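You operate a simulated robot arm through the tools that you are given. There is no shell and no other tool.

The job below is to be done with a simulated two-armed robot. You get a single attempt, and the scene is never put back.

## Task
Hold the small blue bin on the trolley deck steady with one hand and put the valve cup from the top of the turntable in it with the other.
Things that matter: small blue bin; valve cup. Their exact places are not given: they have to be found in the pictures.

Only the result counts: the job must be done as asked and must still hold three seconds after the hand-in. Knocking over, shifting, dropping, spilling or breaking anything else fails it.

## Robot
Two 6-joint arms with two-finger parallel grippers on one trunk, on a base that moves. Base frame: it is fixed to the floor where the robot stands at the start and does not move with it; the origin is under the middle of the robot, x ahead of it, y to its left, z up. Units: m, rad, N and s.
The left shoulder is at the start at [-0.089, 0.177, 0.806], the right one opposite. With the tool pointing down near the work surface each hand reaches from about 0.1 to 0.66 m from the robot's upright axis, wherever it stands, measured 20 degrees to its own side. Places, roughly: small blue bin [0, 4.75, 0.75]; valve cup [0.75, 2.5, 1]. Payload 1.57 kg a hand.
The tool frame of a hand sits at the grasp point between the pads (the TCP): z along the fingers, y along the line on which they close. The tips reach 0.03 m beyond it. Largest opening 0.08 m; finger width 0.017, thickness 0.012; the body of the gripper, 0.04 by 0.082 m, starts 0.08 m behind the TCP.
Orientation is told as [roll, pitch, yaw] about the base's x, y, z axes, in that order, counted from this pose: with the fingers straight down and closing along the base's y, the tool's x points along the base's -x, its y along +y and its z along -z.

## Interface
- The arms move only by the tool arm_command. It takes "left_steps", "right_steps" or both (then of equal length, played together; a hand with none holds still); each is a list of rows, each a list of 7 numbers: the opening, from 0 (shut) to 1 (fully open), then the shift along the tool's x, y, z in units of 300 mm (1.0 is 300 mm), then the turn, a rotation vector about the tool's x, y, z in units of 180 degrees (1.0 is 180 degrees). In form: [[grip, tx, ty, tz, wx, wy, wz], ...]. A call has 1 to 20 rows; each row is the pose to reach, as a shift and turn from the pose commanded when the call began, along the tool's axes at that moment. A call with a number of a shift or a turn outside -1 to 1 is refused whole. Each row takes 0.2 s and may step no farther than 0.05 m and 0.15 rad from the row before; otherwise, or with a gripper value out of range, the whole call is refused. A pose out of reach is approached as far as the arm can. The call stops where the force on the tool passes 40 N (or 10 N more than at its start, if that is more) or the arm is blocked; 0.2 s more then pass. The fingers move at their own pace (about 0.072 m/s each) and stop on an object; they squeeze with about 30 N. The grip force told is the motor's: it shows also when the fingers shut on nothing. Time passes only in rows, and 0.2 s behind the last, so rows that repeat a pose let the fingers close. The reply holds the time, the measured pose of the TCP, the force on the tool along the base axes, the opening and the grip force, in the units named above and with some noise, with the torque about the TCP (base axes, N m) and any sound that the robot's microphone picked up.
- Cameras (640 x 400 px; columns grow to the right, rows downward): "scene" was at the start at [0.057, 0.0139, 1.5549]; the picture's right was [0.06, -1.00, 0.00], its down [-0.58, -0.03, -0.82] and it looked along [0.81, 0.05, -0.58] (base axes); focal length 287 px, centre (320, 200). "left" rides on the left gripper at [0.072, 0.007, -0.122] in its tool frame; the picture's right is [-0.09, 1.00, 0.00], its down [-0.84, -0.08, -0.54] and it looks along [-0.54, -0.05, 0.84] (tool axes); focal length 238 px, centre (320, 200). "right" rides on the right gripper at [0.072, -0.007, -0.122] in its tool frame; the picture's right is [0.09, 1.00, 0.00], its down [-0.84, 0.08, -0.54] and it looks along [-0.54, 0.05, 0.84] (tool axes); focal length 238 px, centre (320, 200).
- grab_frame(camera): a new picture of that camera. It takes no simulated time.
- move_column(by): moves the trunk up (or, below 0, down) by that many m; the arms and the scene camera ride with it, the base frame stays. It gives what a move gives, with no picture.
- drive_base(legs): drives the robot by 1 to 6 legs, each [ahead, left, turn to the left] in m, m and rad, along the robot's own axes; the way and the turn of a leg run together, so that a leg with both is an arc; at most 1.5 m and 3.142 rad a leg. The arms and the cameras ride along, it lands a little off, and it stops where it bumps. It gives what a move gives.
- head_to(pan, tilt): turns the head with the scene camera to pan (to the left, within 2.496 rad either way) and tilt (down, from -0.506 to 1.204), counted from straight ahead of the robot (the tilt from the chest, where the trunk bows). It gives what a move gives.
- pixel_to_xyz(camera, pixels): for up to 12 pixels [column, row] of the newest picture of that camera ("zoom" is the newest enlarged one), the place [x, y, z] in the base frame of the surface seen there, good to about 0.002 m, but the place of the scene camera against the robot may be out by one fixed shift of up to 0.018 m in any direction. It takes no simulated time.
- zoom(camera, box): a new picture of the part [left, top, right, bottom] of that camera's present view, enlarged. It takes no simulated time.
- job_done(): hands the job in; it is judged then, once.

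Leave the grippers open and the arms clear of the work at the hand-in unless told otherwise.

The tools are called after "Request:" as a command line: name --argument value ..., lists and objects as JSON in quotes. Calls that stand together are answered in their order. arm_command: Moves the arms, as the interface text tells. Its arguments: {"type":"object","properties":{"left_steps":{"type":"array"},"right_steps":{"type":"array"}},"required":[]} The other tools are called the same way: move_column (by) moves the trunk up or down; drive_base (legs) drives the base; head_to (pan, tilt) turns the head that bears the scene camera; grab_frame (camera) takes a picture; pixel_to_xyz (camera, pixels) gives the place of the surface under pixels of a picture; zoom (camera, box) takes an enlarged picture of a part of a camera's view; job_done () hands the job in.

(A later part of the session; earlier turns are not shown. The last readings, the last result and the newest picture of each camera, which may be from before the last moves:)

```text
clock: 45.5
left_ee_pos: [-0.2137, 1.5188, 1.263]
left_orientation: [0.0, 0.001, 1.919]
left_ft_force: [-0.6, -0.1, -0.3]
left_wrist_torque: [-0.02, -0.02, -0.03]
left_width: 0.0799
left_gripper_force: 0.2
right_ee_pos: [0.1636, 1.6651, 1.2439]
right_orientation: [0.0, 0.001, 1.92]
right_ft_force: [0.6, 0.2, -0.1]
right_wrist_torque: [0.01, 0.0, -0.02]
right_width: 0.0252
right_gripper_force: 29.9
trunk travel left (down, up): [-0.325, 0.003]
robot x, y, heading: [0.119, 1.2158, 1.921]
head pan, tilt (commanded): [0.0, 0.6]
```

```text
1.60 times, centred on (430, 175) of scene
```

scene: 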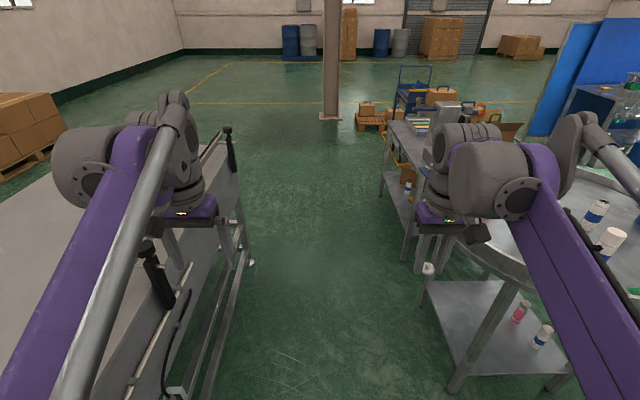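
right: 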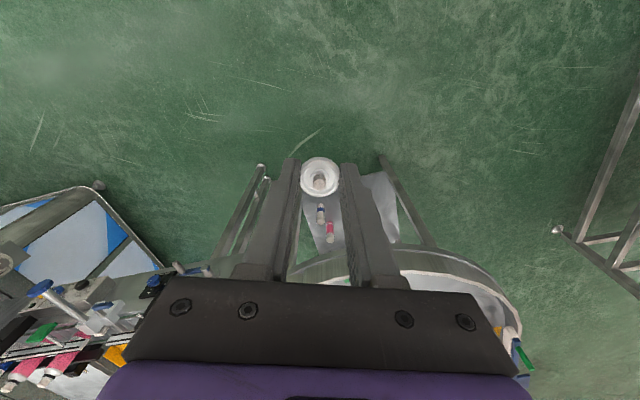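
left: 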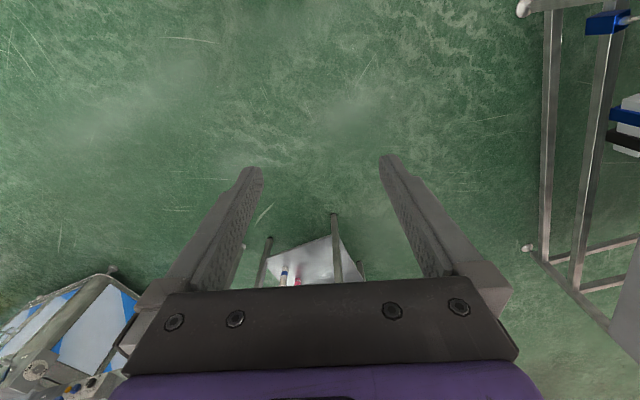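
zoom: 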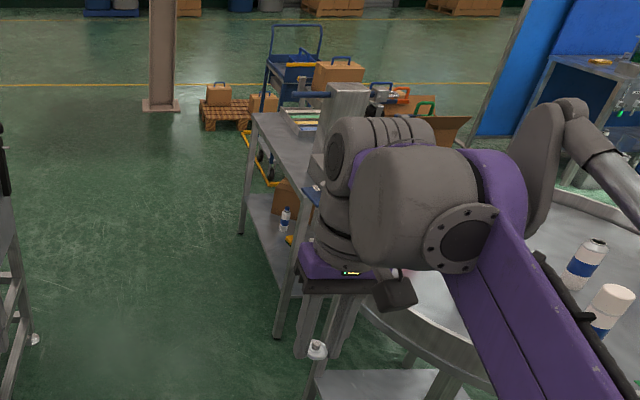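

The white object at (428,270) is the cup in my right hand. There's about 0.4–0.5 m of clearance on each side, so I'll drive ahead 1.4 m through the corridor.

Request:
drive_base --legs '[[1.4, 0, 0]]'

Request:
head_to --pan -0.35 --tilt 0.45

Request:
grab_frame --camera "scene"

```text
clock: 52.5
left_ee_pos: [-0.6912, 2.8291, 1.2647]
left_orientation: [-0.001, 0.0, 1.921]
left_ft_force: [0.0, 0.5, -0.2]
left_wrist_torque: [-0.01, 0.01, 0.0]
left_width: 0.08
left_gripper_force: 0.1
right_ee_pos: [-0.3138, 2.9771, 1.2434]
right_orientation: [0.0, 0.0, 1.921]
right_ft_force: [0.7, -0.6, 0.3]
right_wrist_torque: [-0.02, 0.03, -0.02]
right_width: 0.0252
right_gripper_force: 30.4
trunk travel left (down, up): [-0.325, 0.003]
robot x, y, heading: [-0.3596, 2.5186, 1.922]
head pan, tilt (commanded): [0.0, 0.6]
```

```text
clock: 53.3
left_ee_pos: [-0.6927, 2.8289, 1.2639]
left_orientation: [-0.001, -0.002, 1.921]
left_ft_force: [0.2, -0.4, -0.1]
left_wrist_torque: [-0.01, 0.0, -0.01]
left_width: 0.0801
left_gripper_force: 0.1
right_ee_pos: [-0.3139, 2.9761, 1.2432]
right_orientation: [0.0, -0.001, 1.921]
right_ft_force: [-0.7, 1.1, 0.7]
right_wrist_torque: [-0.01, 0.03, 0.0]
right_width: 0.0254
right_gripper_force: 30.1
trunk travel left (down, up): [-0.325, 0.003]
robot x, y, heading: [-0.3576, 2.5174, 1.927]
head pan, tilt (commanded): [-0.351, 0.45]
```

```text
taken
```

scene: 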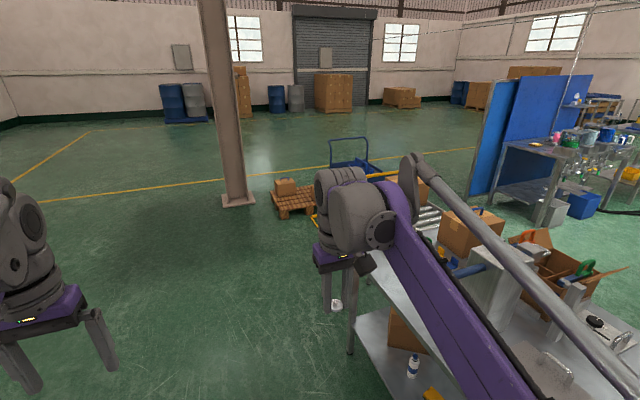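

The right arm hides the trolley. The pallet near (295,200) and the column base near (238,200) are further off, so I'll measure those and the side table corner before moving on.

Request:
pixel_to_xyz --camera "scene" --pixels '[[282, 215], [238, 207], [313, 205], [350, 350], [350, 285], [345, 165], [312, 220], [365, 165]]'

Request:
drive_base --legs '[[0.8, 0, 0]]'

Request:
head_to --pan -0.9 --tilt 0.5

Request:
grab_frame --camera "scene"

```text
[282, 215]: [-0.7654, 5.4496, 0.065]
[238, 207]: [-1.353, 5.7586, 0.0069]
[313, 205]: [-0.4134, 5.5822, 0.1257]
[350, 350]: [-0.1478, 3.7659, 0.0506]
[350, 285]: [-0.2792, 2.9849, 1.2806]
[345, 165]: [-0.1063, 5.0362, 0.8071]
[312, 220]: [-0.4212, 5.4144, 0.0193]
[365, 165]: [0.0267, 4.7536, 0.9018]
```

```text
clock: 57.5
left_ee_pos: [-0.9618, 3.5636, 1.263]
left_orientation: [0.0, 0.0, 1.921]
left_ft_force: [-0.3, -0.6, 0.0]
left_wrist_torque: [0.0, 0.02, 0.01]
left_width: 0.08
left_gripper_force: 0.1
right_ee_pos: [-0.5841, 3.7118, 1.2441]
right_orientation: [-0.001, 0.0, 1.922]
right_ft_force: [-0.9, -0.2, 0.1]
right_wrist_torque: [-0.03, -0.01, 0.0]
right_width: 0.0252
right_gripper_force: 29.7
trunk travel left (down, up): [-0.325, 0.003]
robot x, y, heading: [-0.6274, 3.257, 1.925]
head pan, tilt (commanded): [-0.351, 0.45]
```

```text
clock: 58.5
left_ee_pos: [-0.9623, 3.5648, 1.2634]
left_orientation: [0.001, 0.001, 1.92]
left_ft_force: [0.1, -0.1, 1.0]
left_wrist_torque: [-0.02, 0.0, 0.01]
left_width: 0.0799
left_gripper_force: 0.0
right_ee_pos: [-0.5843, 3.7124, 1.2442]
right_orientation: [-0.001, 0.0, 1.921]
right_ft_force: [0.7, 0.1, -0.6]
right_wrist_torque: [0.02, 0.03, -0.01]
right_width: 0.0253
right_gripper_force: 30.0
trunk travel left (down, up): [-0.325, 0.003]
robot x, y, heading: [-0.6329, 3.258, 1.919]
head pan, tilt (commanded): [-0.901, 0.499]
```

```text
taken
```

scene: 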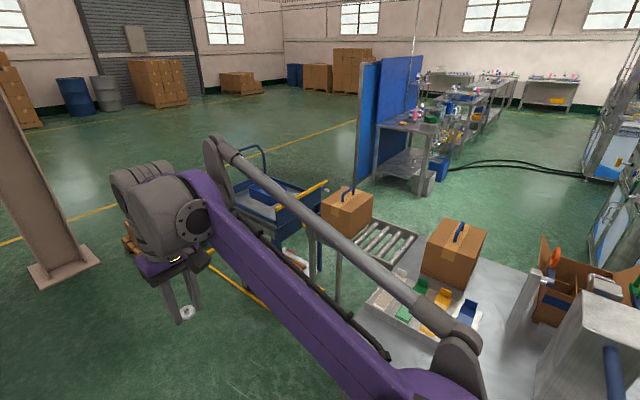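

The trolley is at around (270,200), partly hidden behind the right forearm. I'll zoom in on it.

Request:
zoom --camera "scene" --box '[190, 130, 390, 255]'

Request:
pixel_to_xyz --camera "zoom" --pixels '[[250, 180], [225, 185], [300, 260], [340, 220], [380, 200], [270, 290], [350, 290], [410, 300], [240, 70], [150, 200], [420, 185], [310, 200]]'

```text
3.20 times, centred on (290, 192) of scene
```

zoom: 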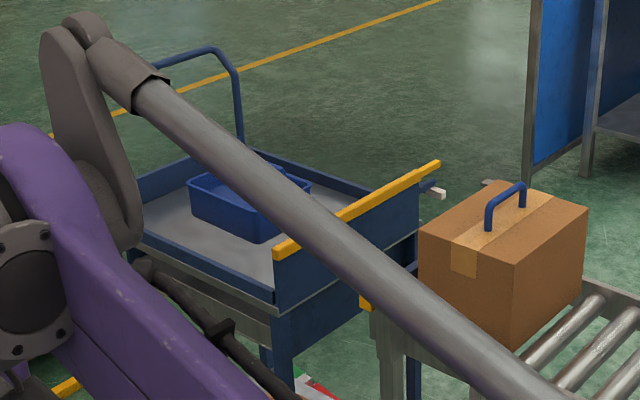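

```text
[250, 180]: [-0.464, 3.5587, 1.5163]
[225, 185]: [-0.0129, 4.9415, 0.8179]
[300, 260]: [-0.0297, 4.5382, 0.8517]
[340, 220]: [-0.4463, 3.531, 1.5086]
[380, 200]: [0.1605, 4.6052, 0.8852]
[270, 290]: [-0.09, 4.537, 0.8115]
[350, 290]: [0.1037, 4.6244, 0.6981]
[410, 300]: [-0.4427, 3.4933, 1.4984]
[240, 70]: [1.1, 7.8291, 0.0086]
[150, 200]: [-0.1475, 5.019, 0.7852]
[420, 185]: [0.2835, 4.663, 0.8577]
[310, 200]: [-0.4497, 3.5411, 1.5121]
```

The trolley deck is a grey tray with blue sides, and the blue bin is on it at about (0, 4.85). The trolley is turned about 17°. I'll go ahead 0.85 m and turn right to face it from its open left side.

Request:
drive_base --legs '[[0.85, 0, 0], [0, 0, -1.45]]'

Request:
head_to --pan 0.1 --tilt 0.6

Request:
grab_frame --camera "scene"

```text
clock: 66.5
left_ee_pos: [-0.6527, 4.4013, 1.2642]
left_orientation: [0.0, 0.0, 0.467]
left_ft_force: [0.8, 0.4, 0.7]
left_wrist_torque: [0.02, 0.0, 0.04]
left_width: 0.0801
left_gripper_force: 0.0
right_ee_pos: [-0.4637, 4.0434, 1.2444]
right_orientation: [-0.001, 0.001, 0.467]
right_ft_force: [0.0, 0.5, -0.6]
right_wrist_torque: [-0.03, -0.01, 0.03]
right_width: 0.0251
right_gripper_force: 29.9
trunk travel left (down, up): [-0.325, 0.003]
robot x, y, heading: [-0.9213, 4.0345, 0.47]
head pan, tilt (commanded): [-0.901, 0.499]
```

```text
clock: 67.8
left_ee_pos: [-0.6533, 4.3991, 1.2643]
left_orientation: [0.001, 0.001, 0.469]
left_ft_force: [-0.6, 1.4, -0.4]
left_wrist_torque: [-0.03, 0.01, 0.01]
left_width: 0.08
left_gripper_force: 0.1
right_ee_pos: [-0.4629, 4.0428, 1.2431]
right_orientation: [-0.001, 0.0, 0.468]
right_ft_force: [0.0, 0.1, 0.0]
right_wrist_torque: [0.01, -0.01, 0.0]
right_width: 0.0249
right_gripper_force: 30.0
trunk travel left (down, up): [-0.325, 0.003]
robot x, y, heading: [-0.9176, 4.0321, 0.465]
head pan, tilt (commanded): [0.099, 0.6]
```

```text
taken
```

scene: 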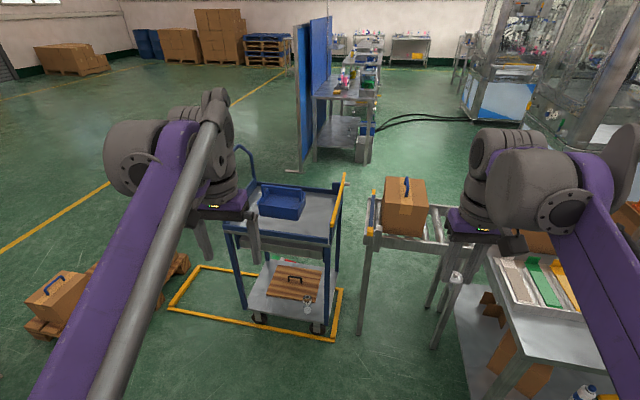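

Now the trolley is in clear view with the blue bin at (282,203). The yellow frame on the floor is tape. I'll zoom on the bin.

Request:
zoom --camera "scene" --box '[210, 150, 370, 250]'

Request:
pixel_to_xyz --camera "zoom" --pixels '[[195, 190], [205, 150], [290, 145], [385, 155], [370, 210], [290, 210], [280, 250], [300, 170], [450, 280], [470, 230], [100, 310], [250, 310]]'

```text
4.00 times, centred on (290, 200) of scene
```

zoom: 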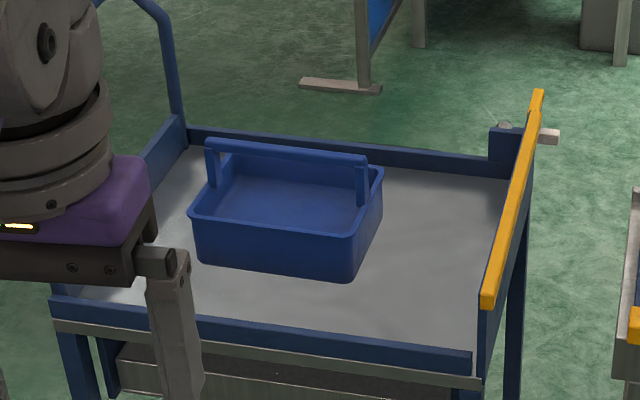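

```text
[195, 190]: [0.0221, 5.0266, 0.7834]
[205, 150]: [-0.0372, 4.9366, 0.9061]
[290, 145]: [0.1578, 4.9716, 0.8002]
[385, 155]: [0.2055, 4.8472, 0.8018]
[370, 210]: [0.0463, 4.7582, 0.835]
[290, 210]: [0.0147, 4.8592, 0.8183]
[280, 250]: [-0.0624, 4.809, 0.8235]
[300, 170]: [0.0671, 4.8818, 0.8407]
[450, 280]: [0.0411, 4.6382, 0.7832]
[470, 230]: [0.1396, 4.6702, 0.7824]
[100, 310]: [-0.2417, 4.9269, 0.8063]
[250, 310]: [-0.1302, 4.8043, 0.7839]
```

The bin is an open caddy with a handle bar overhead running along its long axis. I'll measure its rim corners, the handle and the deck edges more closely.

Request:
pixel_to_xyz --camera "zoom" --pixels '[[192, 215], [351, 238], [380, 170], [212, 165], [213, 146], [366, 158], [290, 150], [362, 200], [212, 185], [270, 225], [320, 185], [250, 190]]'

Request:
zoom --camera "scene" --box '[250, 175, 314, 225]'

```text
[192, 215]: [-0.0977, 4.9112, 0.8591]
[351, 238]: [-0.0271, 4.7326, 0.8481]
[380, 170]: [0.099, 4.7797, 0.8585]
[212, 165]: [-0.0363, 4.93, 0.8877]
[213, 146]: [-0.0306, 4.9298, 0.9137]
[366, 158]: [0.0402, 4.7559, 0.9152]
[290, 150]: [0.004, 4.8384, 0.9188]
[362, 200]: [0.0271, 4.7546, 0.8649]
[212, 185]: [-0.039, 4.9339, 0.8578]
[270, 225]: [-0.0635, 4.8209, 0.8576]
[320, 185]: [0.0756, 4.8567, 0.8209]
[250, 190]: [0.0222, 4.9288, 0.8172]
```

```text
8.00 times, centred on (282, 200) of scene
```

zoom: 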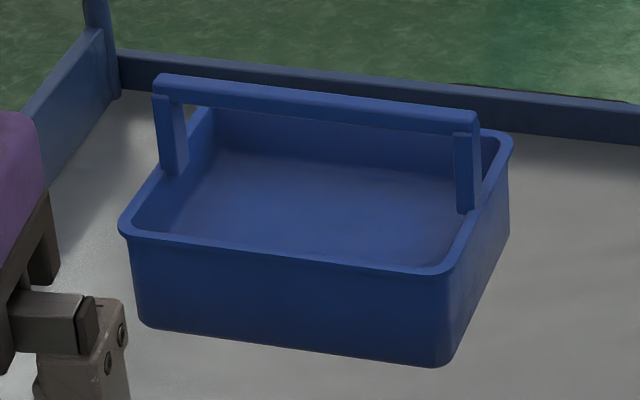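

The bin's centre is at about (0.00, 4.845). Its long axis points along about (0.37,-0.93) and its rim is at about 0.858. The handle bar along the long centreline has its top at about 0.917, and the deck is at 0.783. I'll line up facing across the bin (heading about 0.377). First I'll move to a point about 0.75 m back from it.

Request:
drive_base --legs '[[0.42, 0.357, -0.088]]'

Request:
head_to --pan 0.0 --tilt 0.75

Request:
grab_frame --camera "scene"

```text
clock: 71.4
left_ee_pos: [-0.3815, 4.8671, 1.2629]
left_orientation: [0.0, -0.001, 0.382]
left_ft_force: [-1.5, 0.8, 0.4]
left_wrist_torque: [0.02, -0.02, 0.03]
left_width: 0.0801
left_gripper_force: 0.0
right_ee_pos: [-0.2214, 4.4956, 1.2435]
right_orientation: [0.0, -0.001, 0.383]
right_ft_force: [-0.1, 0.4, -0.6]
right_wrist_torque: [0.01, 0.03, 0.01]
right_width: 0.0251
right_gripper_force: 29.9
trunk travel left (down, up): [-0.325, 0.003]
robot x, y, heading: [-0.6786, 4.5277, 0.387]
head pan, tilt (commanded): [0.099, 0.6]
```

```text
clock: 72.1
left_ee_pos: [-0.3796, 4.8676, 1.2644]
left_orientation: [-0.001, -0.001, 0.383]
left_ft_force: [-1.0, -0.5, 0.1]
left_wrist_torque: [0.01, 0.0, 0.03]
left_width: 0.0802
left_gripper_force: 0.1
right_ee_pos: [-0.2206, 4.4963, 1.2432]
right_orientation: [0.0, 0.0, 0.382]
right_ft_force: [-0.1, 0.2, -0.4]
right_wrist_torque: [-0.03, 0.02, 0.04]
right_width: 0.0252
right_gripper_force: 30.0
trunk travel left (down, up): [-0.325, 0.003]
robot x, y, heading: [-0.6746, 4.5269, 0.381]
head pan, tilt (commanded): [0.0, 0.75]
```

```text
taken
```

scene: 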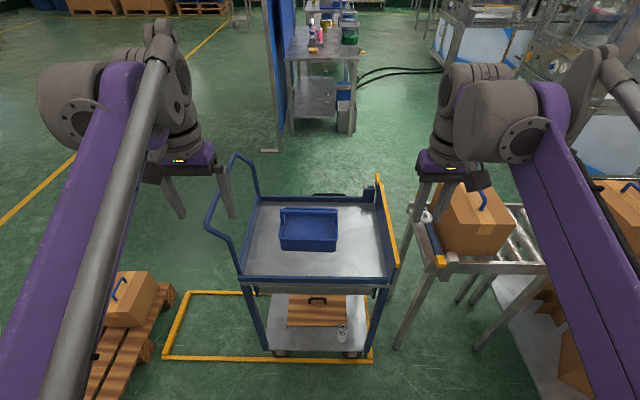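

I'm now squarely facing the trolley, with the bin at (308,230). I'll measure the near rail, the handle frame, the bin corners and the handle bar from here.

Request:
zoom --camera "scene" --box '[200, 150, 424, 290]'

Request:
pixel_to_xyz --camera "zoom" --pixels '[[120, 362], [545, 380], [320, 370], [50, 200], [90, 15], [170, 110], [232, 168], [390, 174], [310, 168], [225, 240], [385, 290], [240, 280]]'

```text
2.86 times, centred on (312, 220) of scene
```

zoom: 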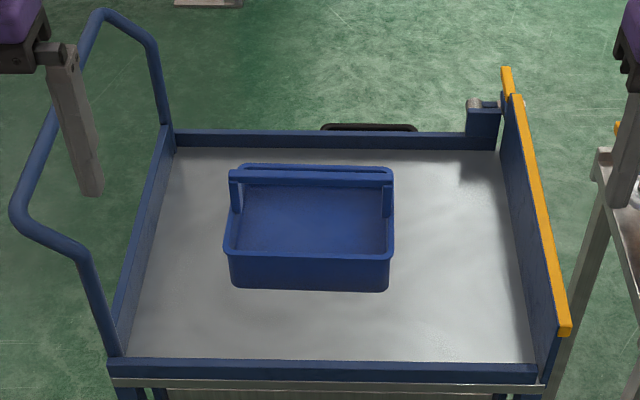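

```text
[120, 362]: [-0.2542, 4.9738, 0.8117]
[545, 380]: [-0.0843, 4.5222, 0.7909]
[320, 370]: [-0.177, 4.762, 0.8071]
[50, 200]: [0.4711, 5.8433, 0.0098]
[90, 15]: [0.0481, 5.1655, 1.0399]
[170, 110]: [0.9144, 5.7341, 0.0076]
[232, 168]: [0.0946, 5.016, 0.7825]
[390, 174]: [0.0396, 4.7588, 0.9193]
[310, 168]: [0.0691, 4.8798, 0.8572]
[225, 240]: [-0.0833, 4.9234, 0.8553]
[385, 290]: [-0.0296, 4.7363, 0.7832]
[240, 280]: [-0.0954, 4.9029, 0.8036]
```

The near rail is about 0.55 m ahead and the bin centre about 0.745 m ahead and 0.04 m left. I'll check the handle frame points, then move ahead 0.28 m and left 0.04 m.

Request:
pixel_to_xyz --camera "zoom" --pixels '[[18, 205], [80, 255], [105, 330], [152, 60], [105, 14], [160, 120], [510, 70], [565, 330], [540, 200], [485, 115]]'

Request:
drive_base --legs '[[0.28, 0.04, -0.012]]'

Request:
head_to --pan 0.0 --tilt 0.95

Request:
grab_frame --camera "scene"

Request:
grab_frame --camera "left"

Request:
grab_frame --camera "right"

```text
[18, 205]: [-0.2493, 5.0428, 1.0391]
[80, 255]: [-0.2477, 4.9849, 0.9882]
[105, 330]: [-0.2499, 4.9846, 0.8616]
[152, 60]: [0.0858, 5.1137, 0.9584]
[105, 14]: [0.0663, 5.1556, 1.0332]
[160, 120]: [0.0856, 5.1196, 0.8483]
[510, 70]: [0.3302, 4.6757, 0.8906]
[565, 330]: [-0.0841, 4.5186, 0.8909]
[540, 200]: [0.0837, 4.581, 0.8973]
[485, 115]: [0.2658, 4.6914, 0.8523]
```

```text
clock: 74.0
left_ee_pos: [-0.1348, 5.0032, 1.2636]
left_orientation: [-0.001, 0.0, 0.37]
left_ft_force: [0.2, -0.4, 1.1]
left_wrist_torque: [0.04, 0.01, 0.0]
left_width: 0.08
left_gripper_force: 0.1
right_ee_pos: [0.0208, 4.6285, 1.2442]
right_orientation: [0.0, 0.001, 0.37]
right_ft_force: [0.2, -0.7, -0.8]
right_wrist_torque: [-0.02, -0.02, -0.01]
right_width: 0.0254
right_gripper_force: 29.7
trunk travel left (down, up): [-0.325, 0.003]
robot x, y, heading: [-0.4327, 4.6617, 0.37]
head pan, tilt (commanded): [0.0, 0.75]
```

```text
clock: 74.8
left_ee_pos: [-0.133, 5.0038, 1.2631]
left_orientation: [-0.001, 0.0, 0.37]
left_ft_force: [-0.3, 0.7, 0.6]
left_wrist_torque: [0.0, 0.03, 0.01]
left_width: 0.08
left_gripper_force: 0.0
right_ee_pos: [0.0209, 4.629, 1.2442]
right_orientation: [0.002, 0.0, 0.369]
right_ft_force: [-0.4, 0.2, 0.6]
right_wrist_torque: [-0.03, -0.02, -0.01]
right_width: 0.0252
right_gripper_force: 30.0
trunk travel left (down, up): [-0.325, 0.003]
robot x, y, heading: [-0.4372, 4.6704, 0.371]
head pan, tilt (commanded): [0.0, 0.949]
```

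```text
taken
```

scene: 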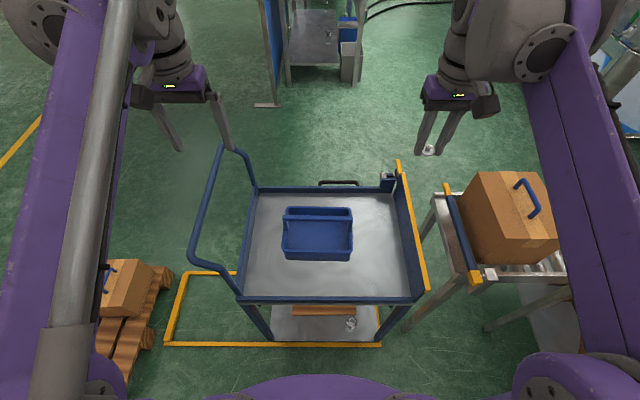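

```text
taken
```

left: 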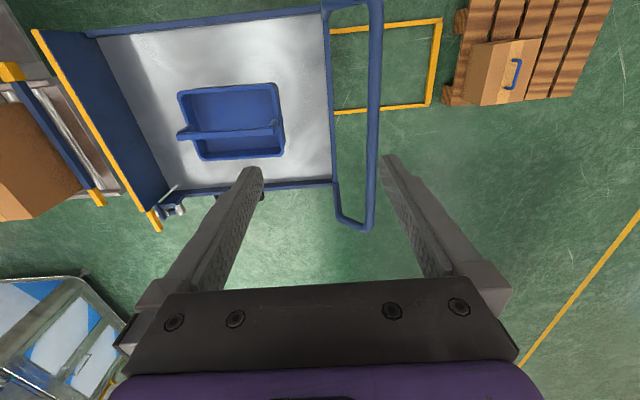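

```text
taken
```

right: 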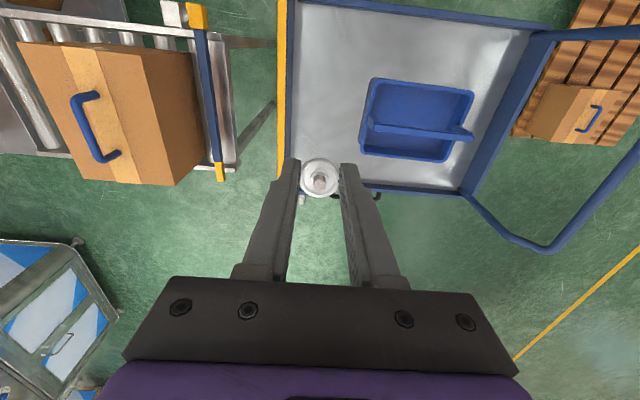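

Both wrist cameras see the bin and its handle bar. I'll measure the bar ends, rim and floor with the wrist cameras, since those aren't subject to the scene camera shift.

Request:
zoom --camera "left" --box '[160, 70, 304, 170]'

Request:
pixel_to_xyz --camera "left" --pixels '[[184, 135], [230, 131], [276, 127], [181, 91], [277, 87], [283, 152], [200, 157], [230, 105], [230, 145], [300, 100], [210, 110], [255, 105]]'

Request:
zoom --camera "right" --box '[350, 70, 494, 170]'

Request:
pixel_to_xyz --camera "right" --pixels '[[370, 126], [415, 129], [468, 133], [373, 80], [473, 92], [450, 158], [362, 148], [420, 105], [415, 145], [340, 60], [390, 105], [445, 105]]'

```text
4.00 times, centred on (232, 120) of left
```

zoom: 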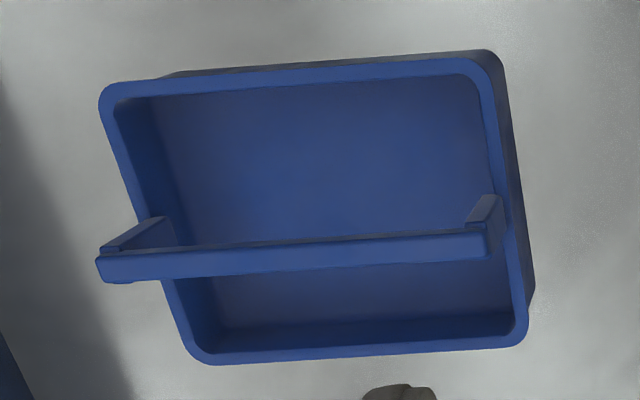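

```text
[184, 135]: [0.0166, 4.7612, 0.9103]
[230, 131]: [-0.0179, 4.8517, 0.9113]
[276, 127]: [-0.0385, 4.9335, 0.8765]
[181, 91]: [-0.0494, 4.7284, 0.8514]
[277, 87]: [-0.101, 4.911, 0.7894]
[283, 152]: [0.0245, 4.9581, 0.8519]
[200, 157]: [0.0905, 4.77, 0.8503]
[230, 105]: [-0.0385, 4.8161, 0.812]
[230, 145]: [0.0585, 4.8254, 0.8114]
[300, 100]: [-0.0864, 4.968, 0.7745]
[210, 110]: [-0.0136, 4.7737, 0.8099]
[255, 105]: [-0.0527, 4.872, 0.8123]
```

```text
4.00 times, centred on (422, 120) of right
```

zoom: 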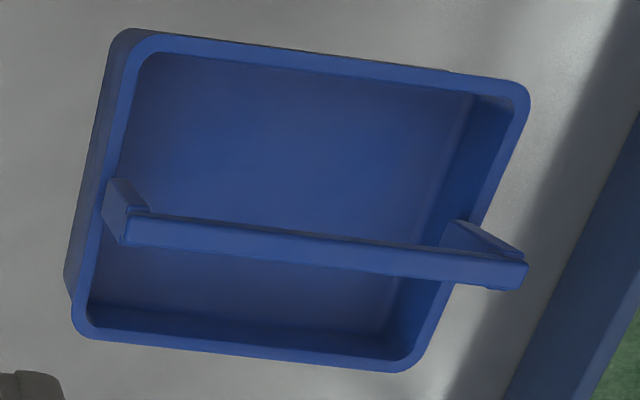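

```text
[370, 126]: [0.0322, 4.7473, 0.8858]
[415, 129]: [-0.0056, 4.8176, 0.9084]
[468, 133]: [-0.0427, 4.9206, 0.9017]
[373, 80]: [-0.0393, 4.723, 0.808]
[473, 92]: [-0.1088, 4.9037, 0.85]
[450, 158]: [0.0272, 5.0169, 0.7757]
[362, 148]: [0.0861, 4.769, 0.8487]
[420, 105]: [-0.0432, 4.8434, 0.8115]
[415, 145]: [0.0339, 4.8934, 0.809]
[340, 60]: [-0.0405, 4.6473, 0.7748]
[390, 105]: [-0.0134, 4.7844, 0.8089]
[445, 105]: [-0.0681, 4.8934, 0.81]
```

The wrist cameras give deck z≈0.775, rim 0.850, bin floor about 0.810, and bar top about 0.910. I'll take precise points along the bar from zooms in both cameras.

Request:
pixel_to_xyz --camera "zoom" --pixels '[[150, 231], [240, 241], [320, 250], [400, 259], [500, 271], [320, 238], [320, 243], [320, 260], [240, 231], [240, 251], [400, 250], [400, 268]]'

Request:
zoom --camera "left" --box '[170, 110, 298, 190]'

Request:
pixel_to_xyz --camera "zoom" --pixels '[[75, 135], [150, 128], [240, 120], [340, 110], [500, 98], [240, 110], [240, 133], [340, 101], [340, 120], [400, 105], [60, 125], [520, 100]]'

```text
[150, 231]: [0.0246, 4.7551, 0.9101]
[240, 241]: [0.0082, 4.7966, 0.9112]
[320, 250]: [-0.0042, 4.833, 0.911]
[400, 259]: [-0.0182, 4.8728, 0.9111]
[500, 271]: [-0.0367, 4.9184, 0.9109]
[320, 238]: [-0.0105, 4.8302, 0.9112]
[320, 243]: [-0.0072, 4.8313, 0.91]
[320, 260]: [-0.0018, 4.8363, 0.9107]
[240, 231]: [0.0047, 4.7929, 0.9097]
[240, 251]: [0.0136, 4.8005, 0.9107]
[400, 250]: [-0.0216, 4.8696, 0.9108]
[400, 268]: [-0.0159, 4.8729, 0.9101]
```

```text
5.00 times, centred on (234, 150) of left
```

zoom: 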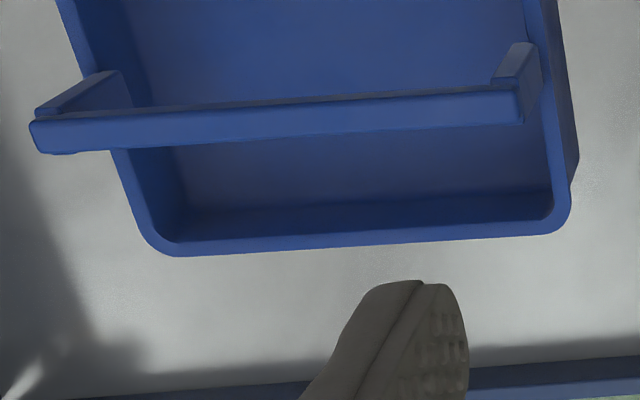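

```text
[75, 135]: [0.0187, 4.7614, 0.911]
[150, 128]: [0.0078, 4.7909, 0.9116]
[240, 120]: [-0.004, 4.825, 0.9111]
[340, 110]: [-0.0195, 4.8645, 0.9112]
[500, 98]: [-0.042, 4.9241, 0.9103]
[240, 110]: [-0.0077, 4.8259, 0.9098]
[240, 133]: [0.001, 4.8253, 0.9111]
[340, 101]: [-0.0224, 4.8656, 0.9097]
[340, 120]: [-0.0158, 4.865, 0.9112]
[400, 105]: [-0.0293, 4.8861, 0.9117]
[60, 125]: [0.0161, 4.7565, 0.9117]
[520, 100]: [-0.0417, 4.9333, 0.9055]
```

The bar line is consistent in both cameras: it runs through about (-0.0075, 4.84) along (-0.351, 0.936), is about 11 mm wide, and its top is at 0.911. The left hand will grip it about 6 cm left of centre, near (-0.031, 4.896). I'll move the left hand there at its present height while turning it 90° about its axis, so the fingers straddle the bar and its camera faces away from the right hand.

Request:
arm_command --left_steps '[[1, -0.0155, -0.0383, 0, 0, 0, 0.0417], [1, -0.031, -0.0765, 0, 0, 0, 0.0833], [1, -0.0465, -0.1148, 0, 0, 0, 0.125], [1, -0.062, -0.153, 0, 0, 0, 0.1667], [1, -0.0775, -0.1913, 0, 0, 0, 0.2083], [1, -0.093, -0.2295, 0, 0, 0, 0.25], [1, -0.1085, -0.2678, 0, 0, 0, 0.2917], [1, -0.124, -0.306, 0, 0, 0, 0.3333], [1, -0.1395, -0.3443, 0, 0, 0, 0.375], [1, -0.155, -0.3825, 0, 0, 0, 0.4167], [1, -0.1705, -0.4208, 0, 0, 0, 0.4583], [1, -0.186, -0.459, 0, 0, 0, 0.5], [1, -0.186, -0.459, 0, 0, 0, 0.5]]'

Request:
grab_frame --camera "left"

Request:
grab_frame --camera "scene"

```text
clock: 77.6
left_ee_pos: [-0.0314, 4.895, 1.2642]
left_orientation: [0.001, 0.003, -1.202]
left_ft_force: [0.2, -1.1, -0.1]
left_wrist_torque: [0.01, 0.01, -0.02]
left_width: 0.0801
left_gripper_force: 0.1
right_ee_pos: [0.0209, 4.6296, 1.2437]
right_orientation: [0.0, -0.001, 0.37]
right_ft_force: [0.7, -0.5, 0.6]
right_wrist_torque: [0.0, -0.01, -0.03]
right_width: 0.0253
right_gripper_force: 29.8
trunk travel left (down, up): [-0.325, 0.003]
robot x, y, heading: [-0.4337, 4.6654, 0.373]
head pan, tilt (commanded): [0.0, 0.949]
```

```text
taken
```

left: 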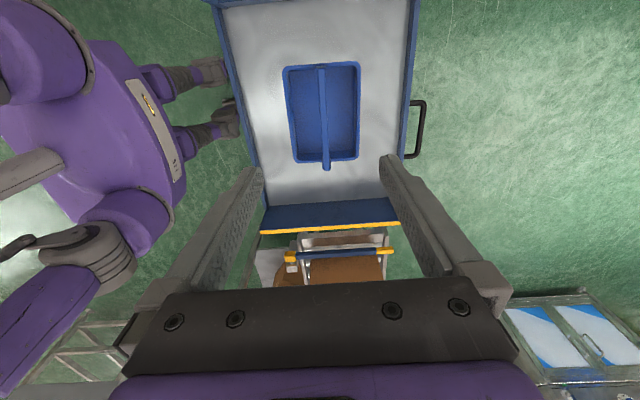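

```text
taken
```

scene: 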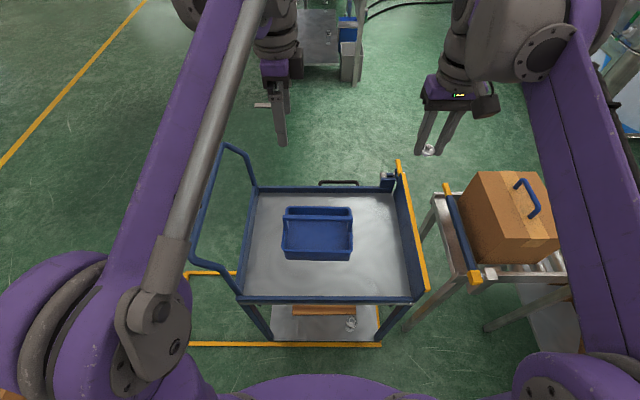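

The left hand is turned and sits above the bar, which appears vertical at column ≈324 in the left camera. I'll re-measure the bar from here and check the left elbow's height against the trolley handle (1.04 m).

Request:
zoom --camera "left" --box '[272, 50, 384, 180]'

Request:
pixel_to_xyz --camera "left" --pixels '[[323, 80], [323, 95], [324, 110], [324, 125], [325, 140], [326, 160], [319, 110], [328, 110], [300, 110], [345, 110], [320, 50], [288, 68]]'

Request:
pixel_to_xyz --camera "scene" --pixels '[[150, 310], [110, 270], [200, 200], [180, 240], [60, 330], [170, 340], [235, 100], [205, 390]]'

```text
3.08 times, centred on (328, 115) of left
```

zoom: 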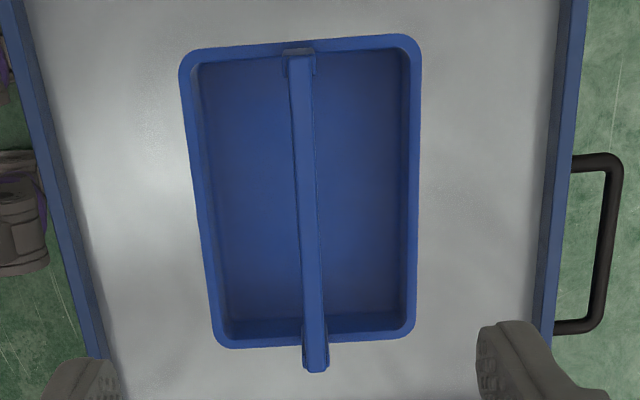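

```text
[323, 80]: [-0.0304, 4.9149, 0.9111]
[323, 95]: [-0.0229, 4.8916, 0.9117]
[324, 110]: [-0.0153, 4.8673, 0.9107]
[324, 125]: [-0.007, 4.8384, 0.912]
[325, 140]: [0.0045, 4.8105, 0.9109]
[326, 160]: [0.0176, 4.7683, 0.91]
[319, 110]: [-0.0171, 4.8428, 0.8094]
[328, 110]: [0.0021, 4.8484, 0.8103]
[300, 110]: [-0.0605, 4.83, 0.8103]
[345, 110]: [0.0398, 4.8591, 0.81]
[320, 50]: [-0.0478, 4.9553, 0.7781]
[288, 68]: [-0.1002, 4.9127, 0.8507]
```

```text
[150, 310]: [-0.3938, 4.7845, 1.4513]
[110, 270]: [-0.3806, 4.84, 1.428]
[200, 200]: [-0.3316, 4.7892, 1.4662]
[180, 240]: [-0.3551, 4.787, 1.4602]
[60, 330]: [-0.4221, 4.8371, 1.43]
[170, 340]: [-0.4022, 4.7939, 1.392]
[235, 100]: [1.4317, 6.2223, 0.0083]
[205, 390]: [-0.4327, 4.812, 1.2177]
```

At the grip point the bar is about 7 mm ahead of the TCP. The elbow is at about 1.45, far above the trolley handle. I'll shift 7 mm forward (tool +y) and descend to about z=1.0, then re-check.

Request:
arm_command --left_steps '[[1, 0, 0.023, 0.05, 0, 0, 0], [1, 0, 0.023, 0.16, 0, 0, 0], [1, 0, 0.023, 0.28, 0, 0, 0], [1, 0, 0.023, 0.4, 0, 0, 0], [1, 0, 0.023, 0.52, 0, 0, 0], [1, 0, 0.023, 0.64, 0, 0, 0], [1, 0, 0.023, 0.76, 0, 0, 0], [1, 0, 0.023, 0.85, 0, 0, 0], [1, 0, 0.023, 0.88, 0, 0, 0], [1, 0, 0.023, 0.88, 0, 0, 0]]'

Request:
grab_frame --camera "left"

Request:
grab_frame --camera "scene"

```text
clock: 79.8
left_ee_pos: [-0.0259, 4.8967, 1.0015]
left_orientation: [0.0, 0.001, -1.201]
left_ft_force: [0.2, 0.3, 0.2]
left_wrist_torque: [0.02, 0.03, 0.01]
left_width: 0.0799
left_gripper_force: 0.0
right_ee_pos: [0.0201, 4.6293, 1.2425]
right_orientation: [0.0, 0.0, 0.37]
right_ft_force: [-0.2, -0.1, -0.2]
right_wrist_torque: [0.02, -0.02, -0.01]
right_width: 0.0254
right_gripper_force: 29.9
trunk travel left (down, up): [-0.325, 0.003]
robot x, y, heading: [-0.4352, 4.6674, 0.372]
head pan, tilt (commanded): [0.0, 0.949]
```

```text
taken
```

left: 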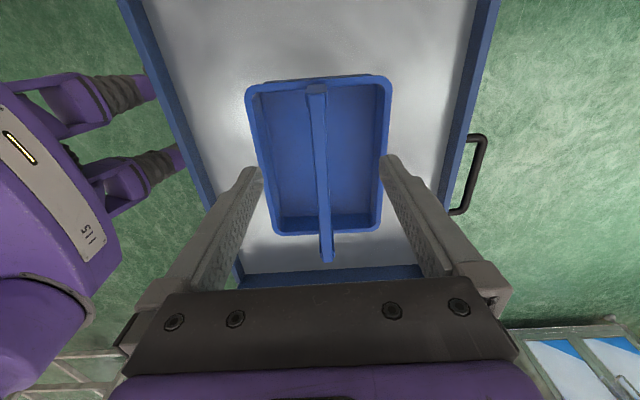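

```text
taken
```

scene: 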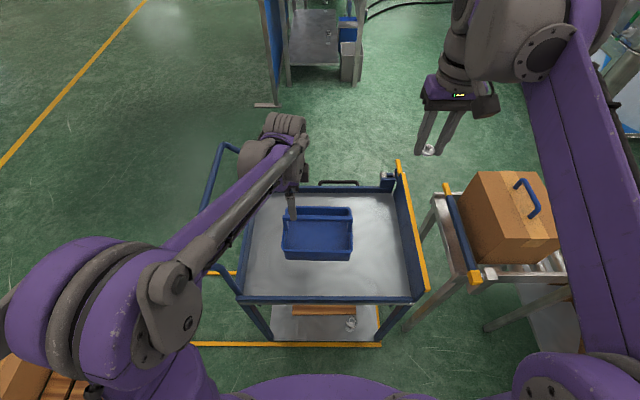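

The left fingers are nicely placed on both sides of the bar's left part. I'll do a fine check of the bar's position at the grip point.

Request:
zoom --camera "left" --box '[256, 90, 384, 190]'

Request:
pixel_to_xyz --camera "zoom" --pixels '[[280, 210], [300, 210], [320, 210], [340, 210], [360, 210], [310, 260], [310, 300], [315, 340], [310, 150], [305, 60], [320, 260], [320, 380]]'

```text
4.00 times, centred on (320, 140) of left
```

zoom: 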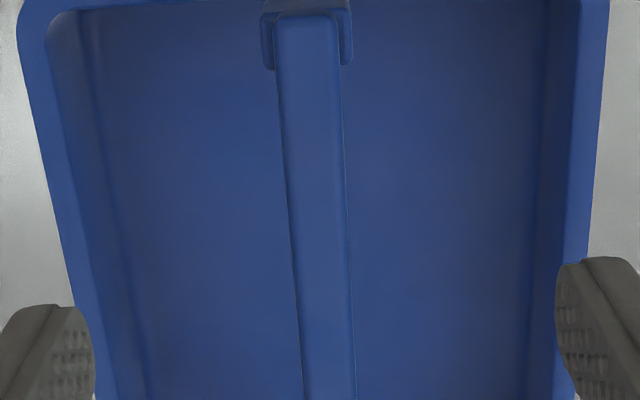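

```text
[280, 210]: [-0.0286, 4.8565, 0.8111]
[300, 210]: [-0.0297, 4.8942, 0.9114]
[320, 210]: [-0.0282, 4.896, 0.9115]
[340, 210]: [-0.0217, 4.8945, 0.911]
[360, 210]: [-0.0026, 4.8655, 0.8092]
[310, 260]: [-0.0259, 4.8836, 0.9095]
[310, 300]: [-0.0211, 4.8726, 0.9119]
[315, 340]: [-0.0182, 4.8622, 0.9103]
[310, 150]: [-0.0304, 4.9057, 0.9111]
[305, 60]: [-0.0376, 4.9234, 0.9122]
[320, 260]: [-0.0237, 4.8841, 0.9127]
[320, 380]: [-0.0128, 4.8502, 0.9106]
```

The bar is centred between the fingers to within about 1–2 mm. I'll descend to TCP z≈0.905 with the fingertips in the handle opening, partly close to about 2 cm, and check the centring.

Request:
arm_command --left_steps '[[1, 0, -0.003, 0.1, 0, 0, 0], [1, 0, -0.003, 0.2, 0, 0, 0], [1, 0, -0.003, 0.28, 0, 0, 0], [1, 0, -0.003, 0.318, 0, 0, 0], [1, 0, -0.003, 0.318, 0, 0, 0], [0.6, 0, -0.003, 0.318, 0, 0, 0], [0.3, 0, -0.003, 0.318, 0, 0, 0], [0.3, 0, -0.003, 0.318, 0, 0, 0]]'

Request:
grab_frame --camera "left"

```text
clock: 81.6
left_ee_pos: [-0.0259, 4.8965, 0.9044]
left_orientation: [-0.001, 0.0, -1.199]
left_ft_force: [0.1, 0.2, 0.5]
left_wrist_torque: [0.01, 0.0, 0.01]
left_width: 0.0241
left_gripper_force: 0.2
right_ee_pos: [0.0197, 4.6286, 1.2432]
right_orientation: [0.001, 0.0, 0.369]
right_ft_force: [0.1, -0.7, 0.2]
right_wrist_torque: [-0.01, 0.02, -0.02]
right_width: 0.0254
right_gripper_force: 30.0
trunk travel left (down, up): [-0.325, 0.003]
robot x, y, heading: [-0.4377, 4.6671, 0.368]
head pan, tilt (commanded): [0.0, 0.949]
```

```text
taken
```

left: 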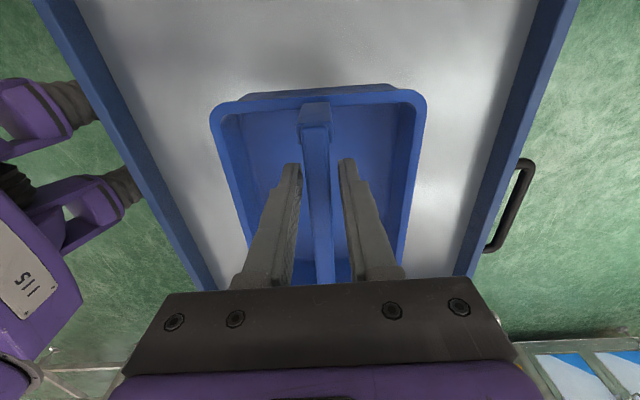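

The fingers straddle the bar. I'll zoom to compare the gap on each side.

Request:
zoom --camera "left" --box '[272, 140, 368, 200]'

```text
6.67 times, centred on (320, 170) of left
```

zoom: 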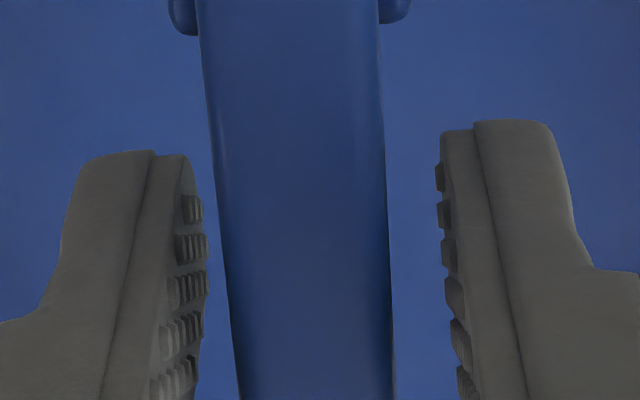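

The bar sits about 1.2 mm toward the left finger. I'll shift by that amount and then close firmly.

Request:
arm_command --left_steps '[[0.3, 0, -0.004, 0, 0, 0, 0], [0.3, 0, -0.004, 0, 0, 0, 0], [0.2, 0, -0.004, 0, 0, 0, 0], [0.0, 0, -0.004, 0, 0, 0, 0], [0.0, 0, -0.004, 0, 0, 0, 0], [0.0, 0, -0.004, 0, 0, 0, 0]]'

Request:
grab_frame --camera "left"

Request:
grab_frame --camera "right"

Request:
grab_frame --camera "scene"

```text
clock: 83.0
left_ee_pos: [-0.0281, 4.8962, 0.9046]
left_orientation: [0.001, 0.0, -1.2]
left_ft_force: [1.0, 0.5, 0.5]
left_wrist_torque: [-0.04, 0.0, 0.05]
left_width: 0.0139
left_gripper_force: 29.9
right_ee_pos: [0.0209, 4.6272, 1.2428]
right_orientation: [0.0, 0.0, 0.371]
right_ft_force: [0.3, 0.2, -0.4]
right_wrist_torque: [0.01, -0.04, -0.01]
right_width: 0.0251
right_gripper_force: 30.1
trunk travel left (down, up): [-0.325, 0.003]
robot x, y, heading: [-0.4367, 4.6623, 0.373]
head pan, tilt (commanded): [0.0, 0.949]
```

```text
taken
```

left: 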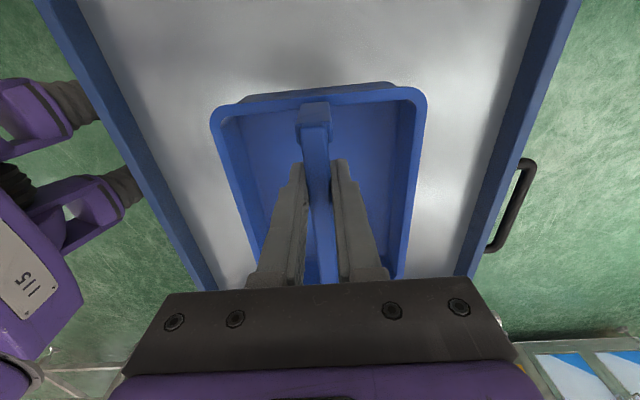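

```text
taken
```

right: 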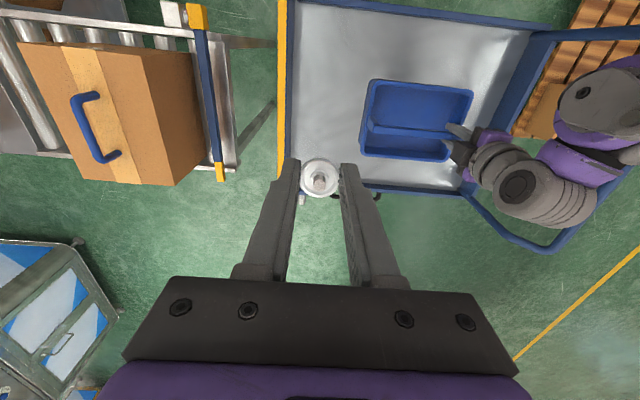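

```text
taken
```

scene: 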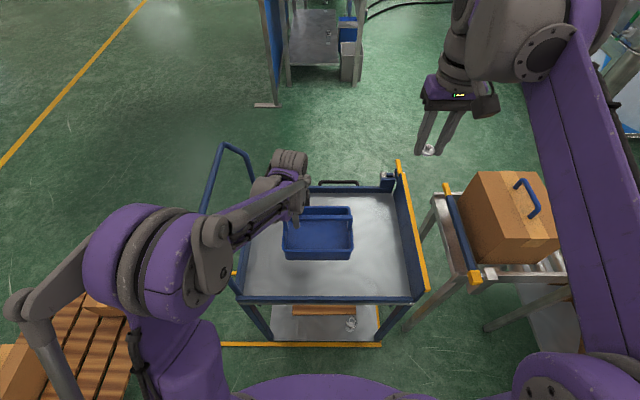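

The left hand grips the bar at 13.9 mm width and 30 N with no force disturbance, and the bin hasn't visibly moved. Before bringing the right hand in, I'll measure the extent of the left wrist and forearm so the two don't collide.

Request:
pixel_to_xyz --camera "scene" --pixels '[[290, 155], [290, 165], [305, 190], [308, 175], [270, 190], [250, 210], [300, 205], [215, 230], [303, 200], [308, 160]]'

Request:
zoom --camera "scene" --box '[200, 130, 400, 270]'

Request:
pixel_to_xyz --camera "right" --pixels '[[460, 148], [480, 160], [500, 170], [520, 190], [545, 200], [580, 160], [455, 130], [475, 170], [485, 140], [510, 145]]'

Request:
zoom --camera "right" --box '[340, 60, 580, 210]'

```text
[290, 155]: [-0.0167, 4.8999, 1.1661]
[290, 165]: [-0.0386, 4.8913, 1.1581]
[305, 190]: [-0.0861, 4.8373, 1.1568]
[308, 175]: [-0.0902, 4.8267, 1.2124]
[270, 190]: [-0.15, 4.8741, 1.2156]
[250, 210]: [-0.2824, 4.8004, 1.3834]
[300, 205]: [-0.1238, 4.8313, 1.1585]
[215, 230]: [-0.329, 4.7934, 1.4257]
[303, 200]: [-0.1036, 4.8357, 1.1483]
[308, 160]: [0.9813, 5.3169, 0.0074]
```

```text
2.86 times, centred on (300, 200) of scene
```

zoom: 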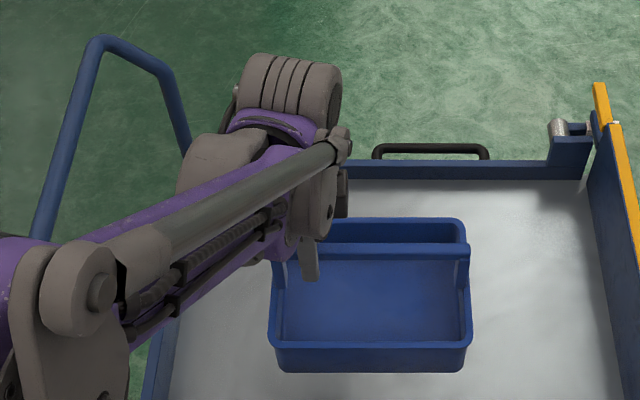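

```text
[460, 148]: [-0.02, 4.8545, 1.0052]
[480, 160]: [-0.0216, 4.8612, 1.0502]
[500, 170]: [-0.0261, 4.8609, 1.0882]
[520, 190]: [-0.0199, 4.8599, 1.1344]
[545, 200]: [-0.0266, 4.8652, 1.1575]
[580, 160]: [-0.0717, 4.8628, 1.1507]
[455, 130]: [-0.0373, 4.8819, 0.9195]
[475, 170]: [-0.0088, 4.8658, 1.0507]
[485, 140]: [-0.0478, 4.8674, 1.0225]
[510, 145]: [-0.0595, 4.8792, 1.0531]
```

```text
2.67 times, centred on (460, 135) of right
```

zoom: 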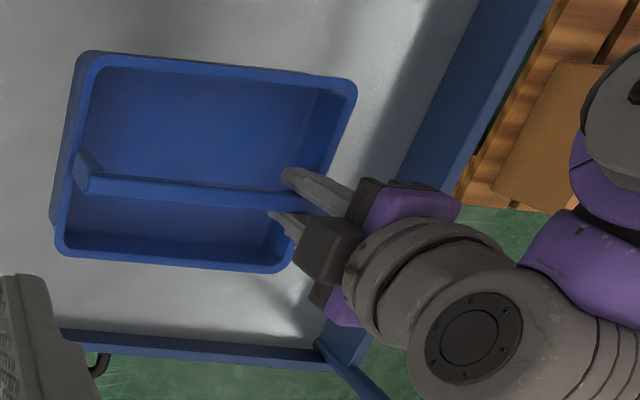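

Left wrist and forearm stay at lateral ≥ about 0.025 m left of my midline. I'll place the cup in the right, near part of the bin, around (-0.023, 4.786), with the right hand tilted about 12° so its wrist leans away from the left hand. First I'll move across at the present height while tilting.

Request:
arm_command --right_steps '[[0, -0.011, 0.11, 0, -0.0133, 0, 0], [0, -0.022, 0.22, 0, -0.0267, 0, 0], [0, -0.033, 0.33, 0, -0.04, 0, 0], [0, -0.044, 0.44, 0, -0.0533, 0, 0], [0, -0.054, 0.543, 0, -0.0667, 0, 0], [0, -0.054, 0.543, 0, -0.0667, 0, 0]]'

Request:
grab_frame --camera "right"

Request:
grab_frame --camera "scene"

```text
clock: 84.4
left_ee_pos: [-0.0266, 4.8954, 0.9048]
left_orientation: [-0.001, 0.0, -1.2]
left_ft_force: [0.0, -0.5, 0.2]
left_wrist_torque: [-0.02, 0.0, -0.01]
left_width: 0.0138
left_gripper_force: 30.2
right_ee_pos: [-0.0239, 4.7868, 1.2401]
right_orientation: [0.21, 0.0, 0.37]
right_ft_force: [0.6, 0.7, 0.6]
right_wrist_torque: [-0.01, -0.01, -0.05]
right_width: 0.0252
right_gripper_force: 30.8
trunk travel left (down, up): [-0.325, 0.003]
robot x, y, heading: [-0.4359, 4.6681, 0.371]
head pan, tilt (commanded): [0.0, 0.949]
```

```text
taken
```

right: 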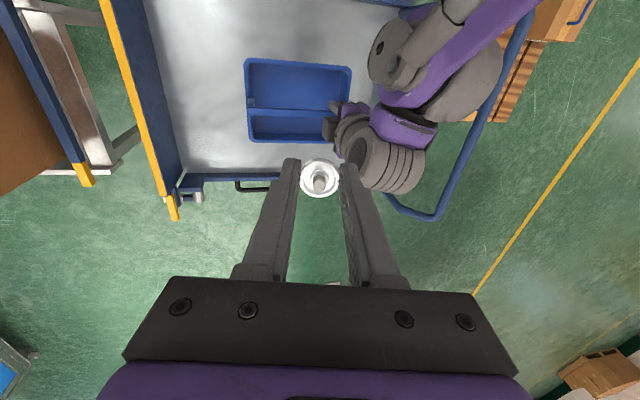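

```text
taken
```

scene: 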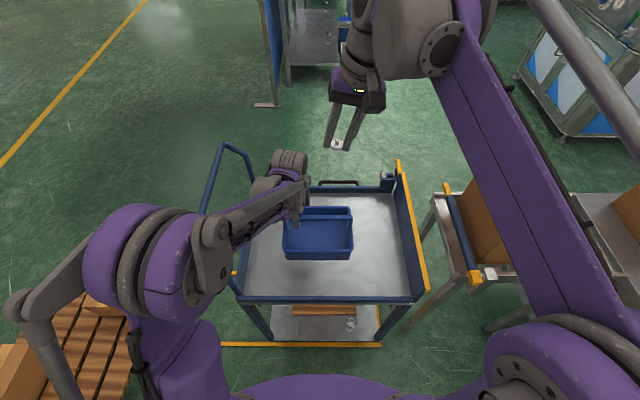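

The tilt goes the right way, with the tips pointing down-left and the wrist leaning right. I'll check the bin interior coordinates from the right camera.

Request:
zoom --camera "right" --box '[228, 45, 372, 155]'

Request:
pixel_to_xyz --camera "right" --pixels '[[270, 85], [280, 85], [290, 85], [270, 95], [265, 75], [247, 62], [250, 105], [300, 108], [280, 107], [247, 85], [290, 62], [280, 70]]'

```text
3.64 times, centred on (300, 100) of right
```

zoom: 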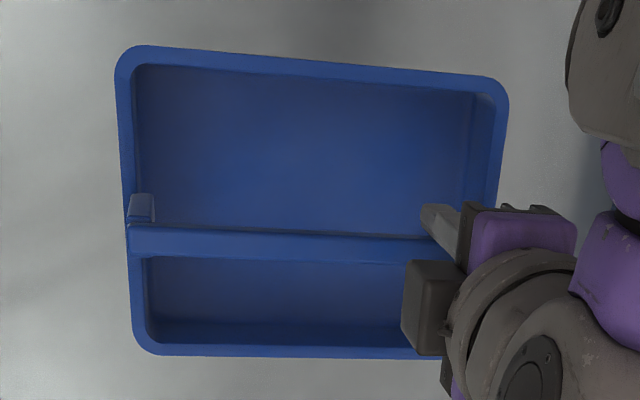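

```text
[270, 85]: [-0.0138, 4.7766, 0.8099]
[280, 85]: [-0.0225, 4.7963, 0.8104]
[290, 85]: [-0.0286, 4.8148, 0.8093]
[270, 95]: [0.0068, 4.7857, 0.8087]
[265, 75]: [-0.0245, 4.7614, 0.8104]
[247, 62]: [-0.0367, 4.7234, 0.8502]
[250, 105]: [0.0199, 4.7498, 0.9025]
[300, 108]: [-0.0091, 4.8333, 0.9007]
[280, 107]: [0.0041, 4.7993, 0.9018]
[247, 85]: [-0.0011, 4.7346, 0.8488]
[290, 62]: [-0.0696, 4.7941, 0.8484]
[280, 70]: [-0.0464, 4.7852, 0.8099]
```

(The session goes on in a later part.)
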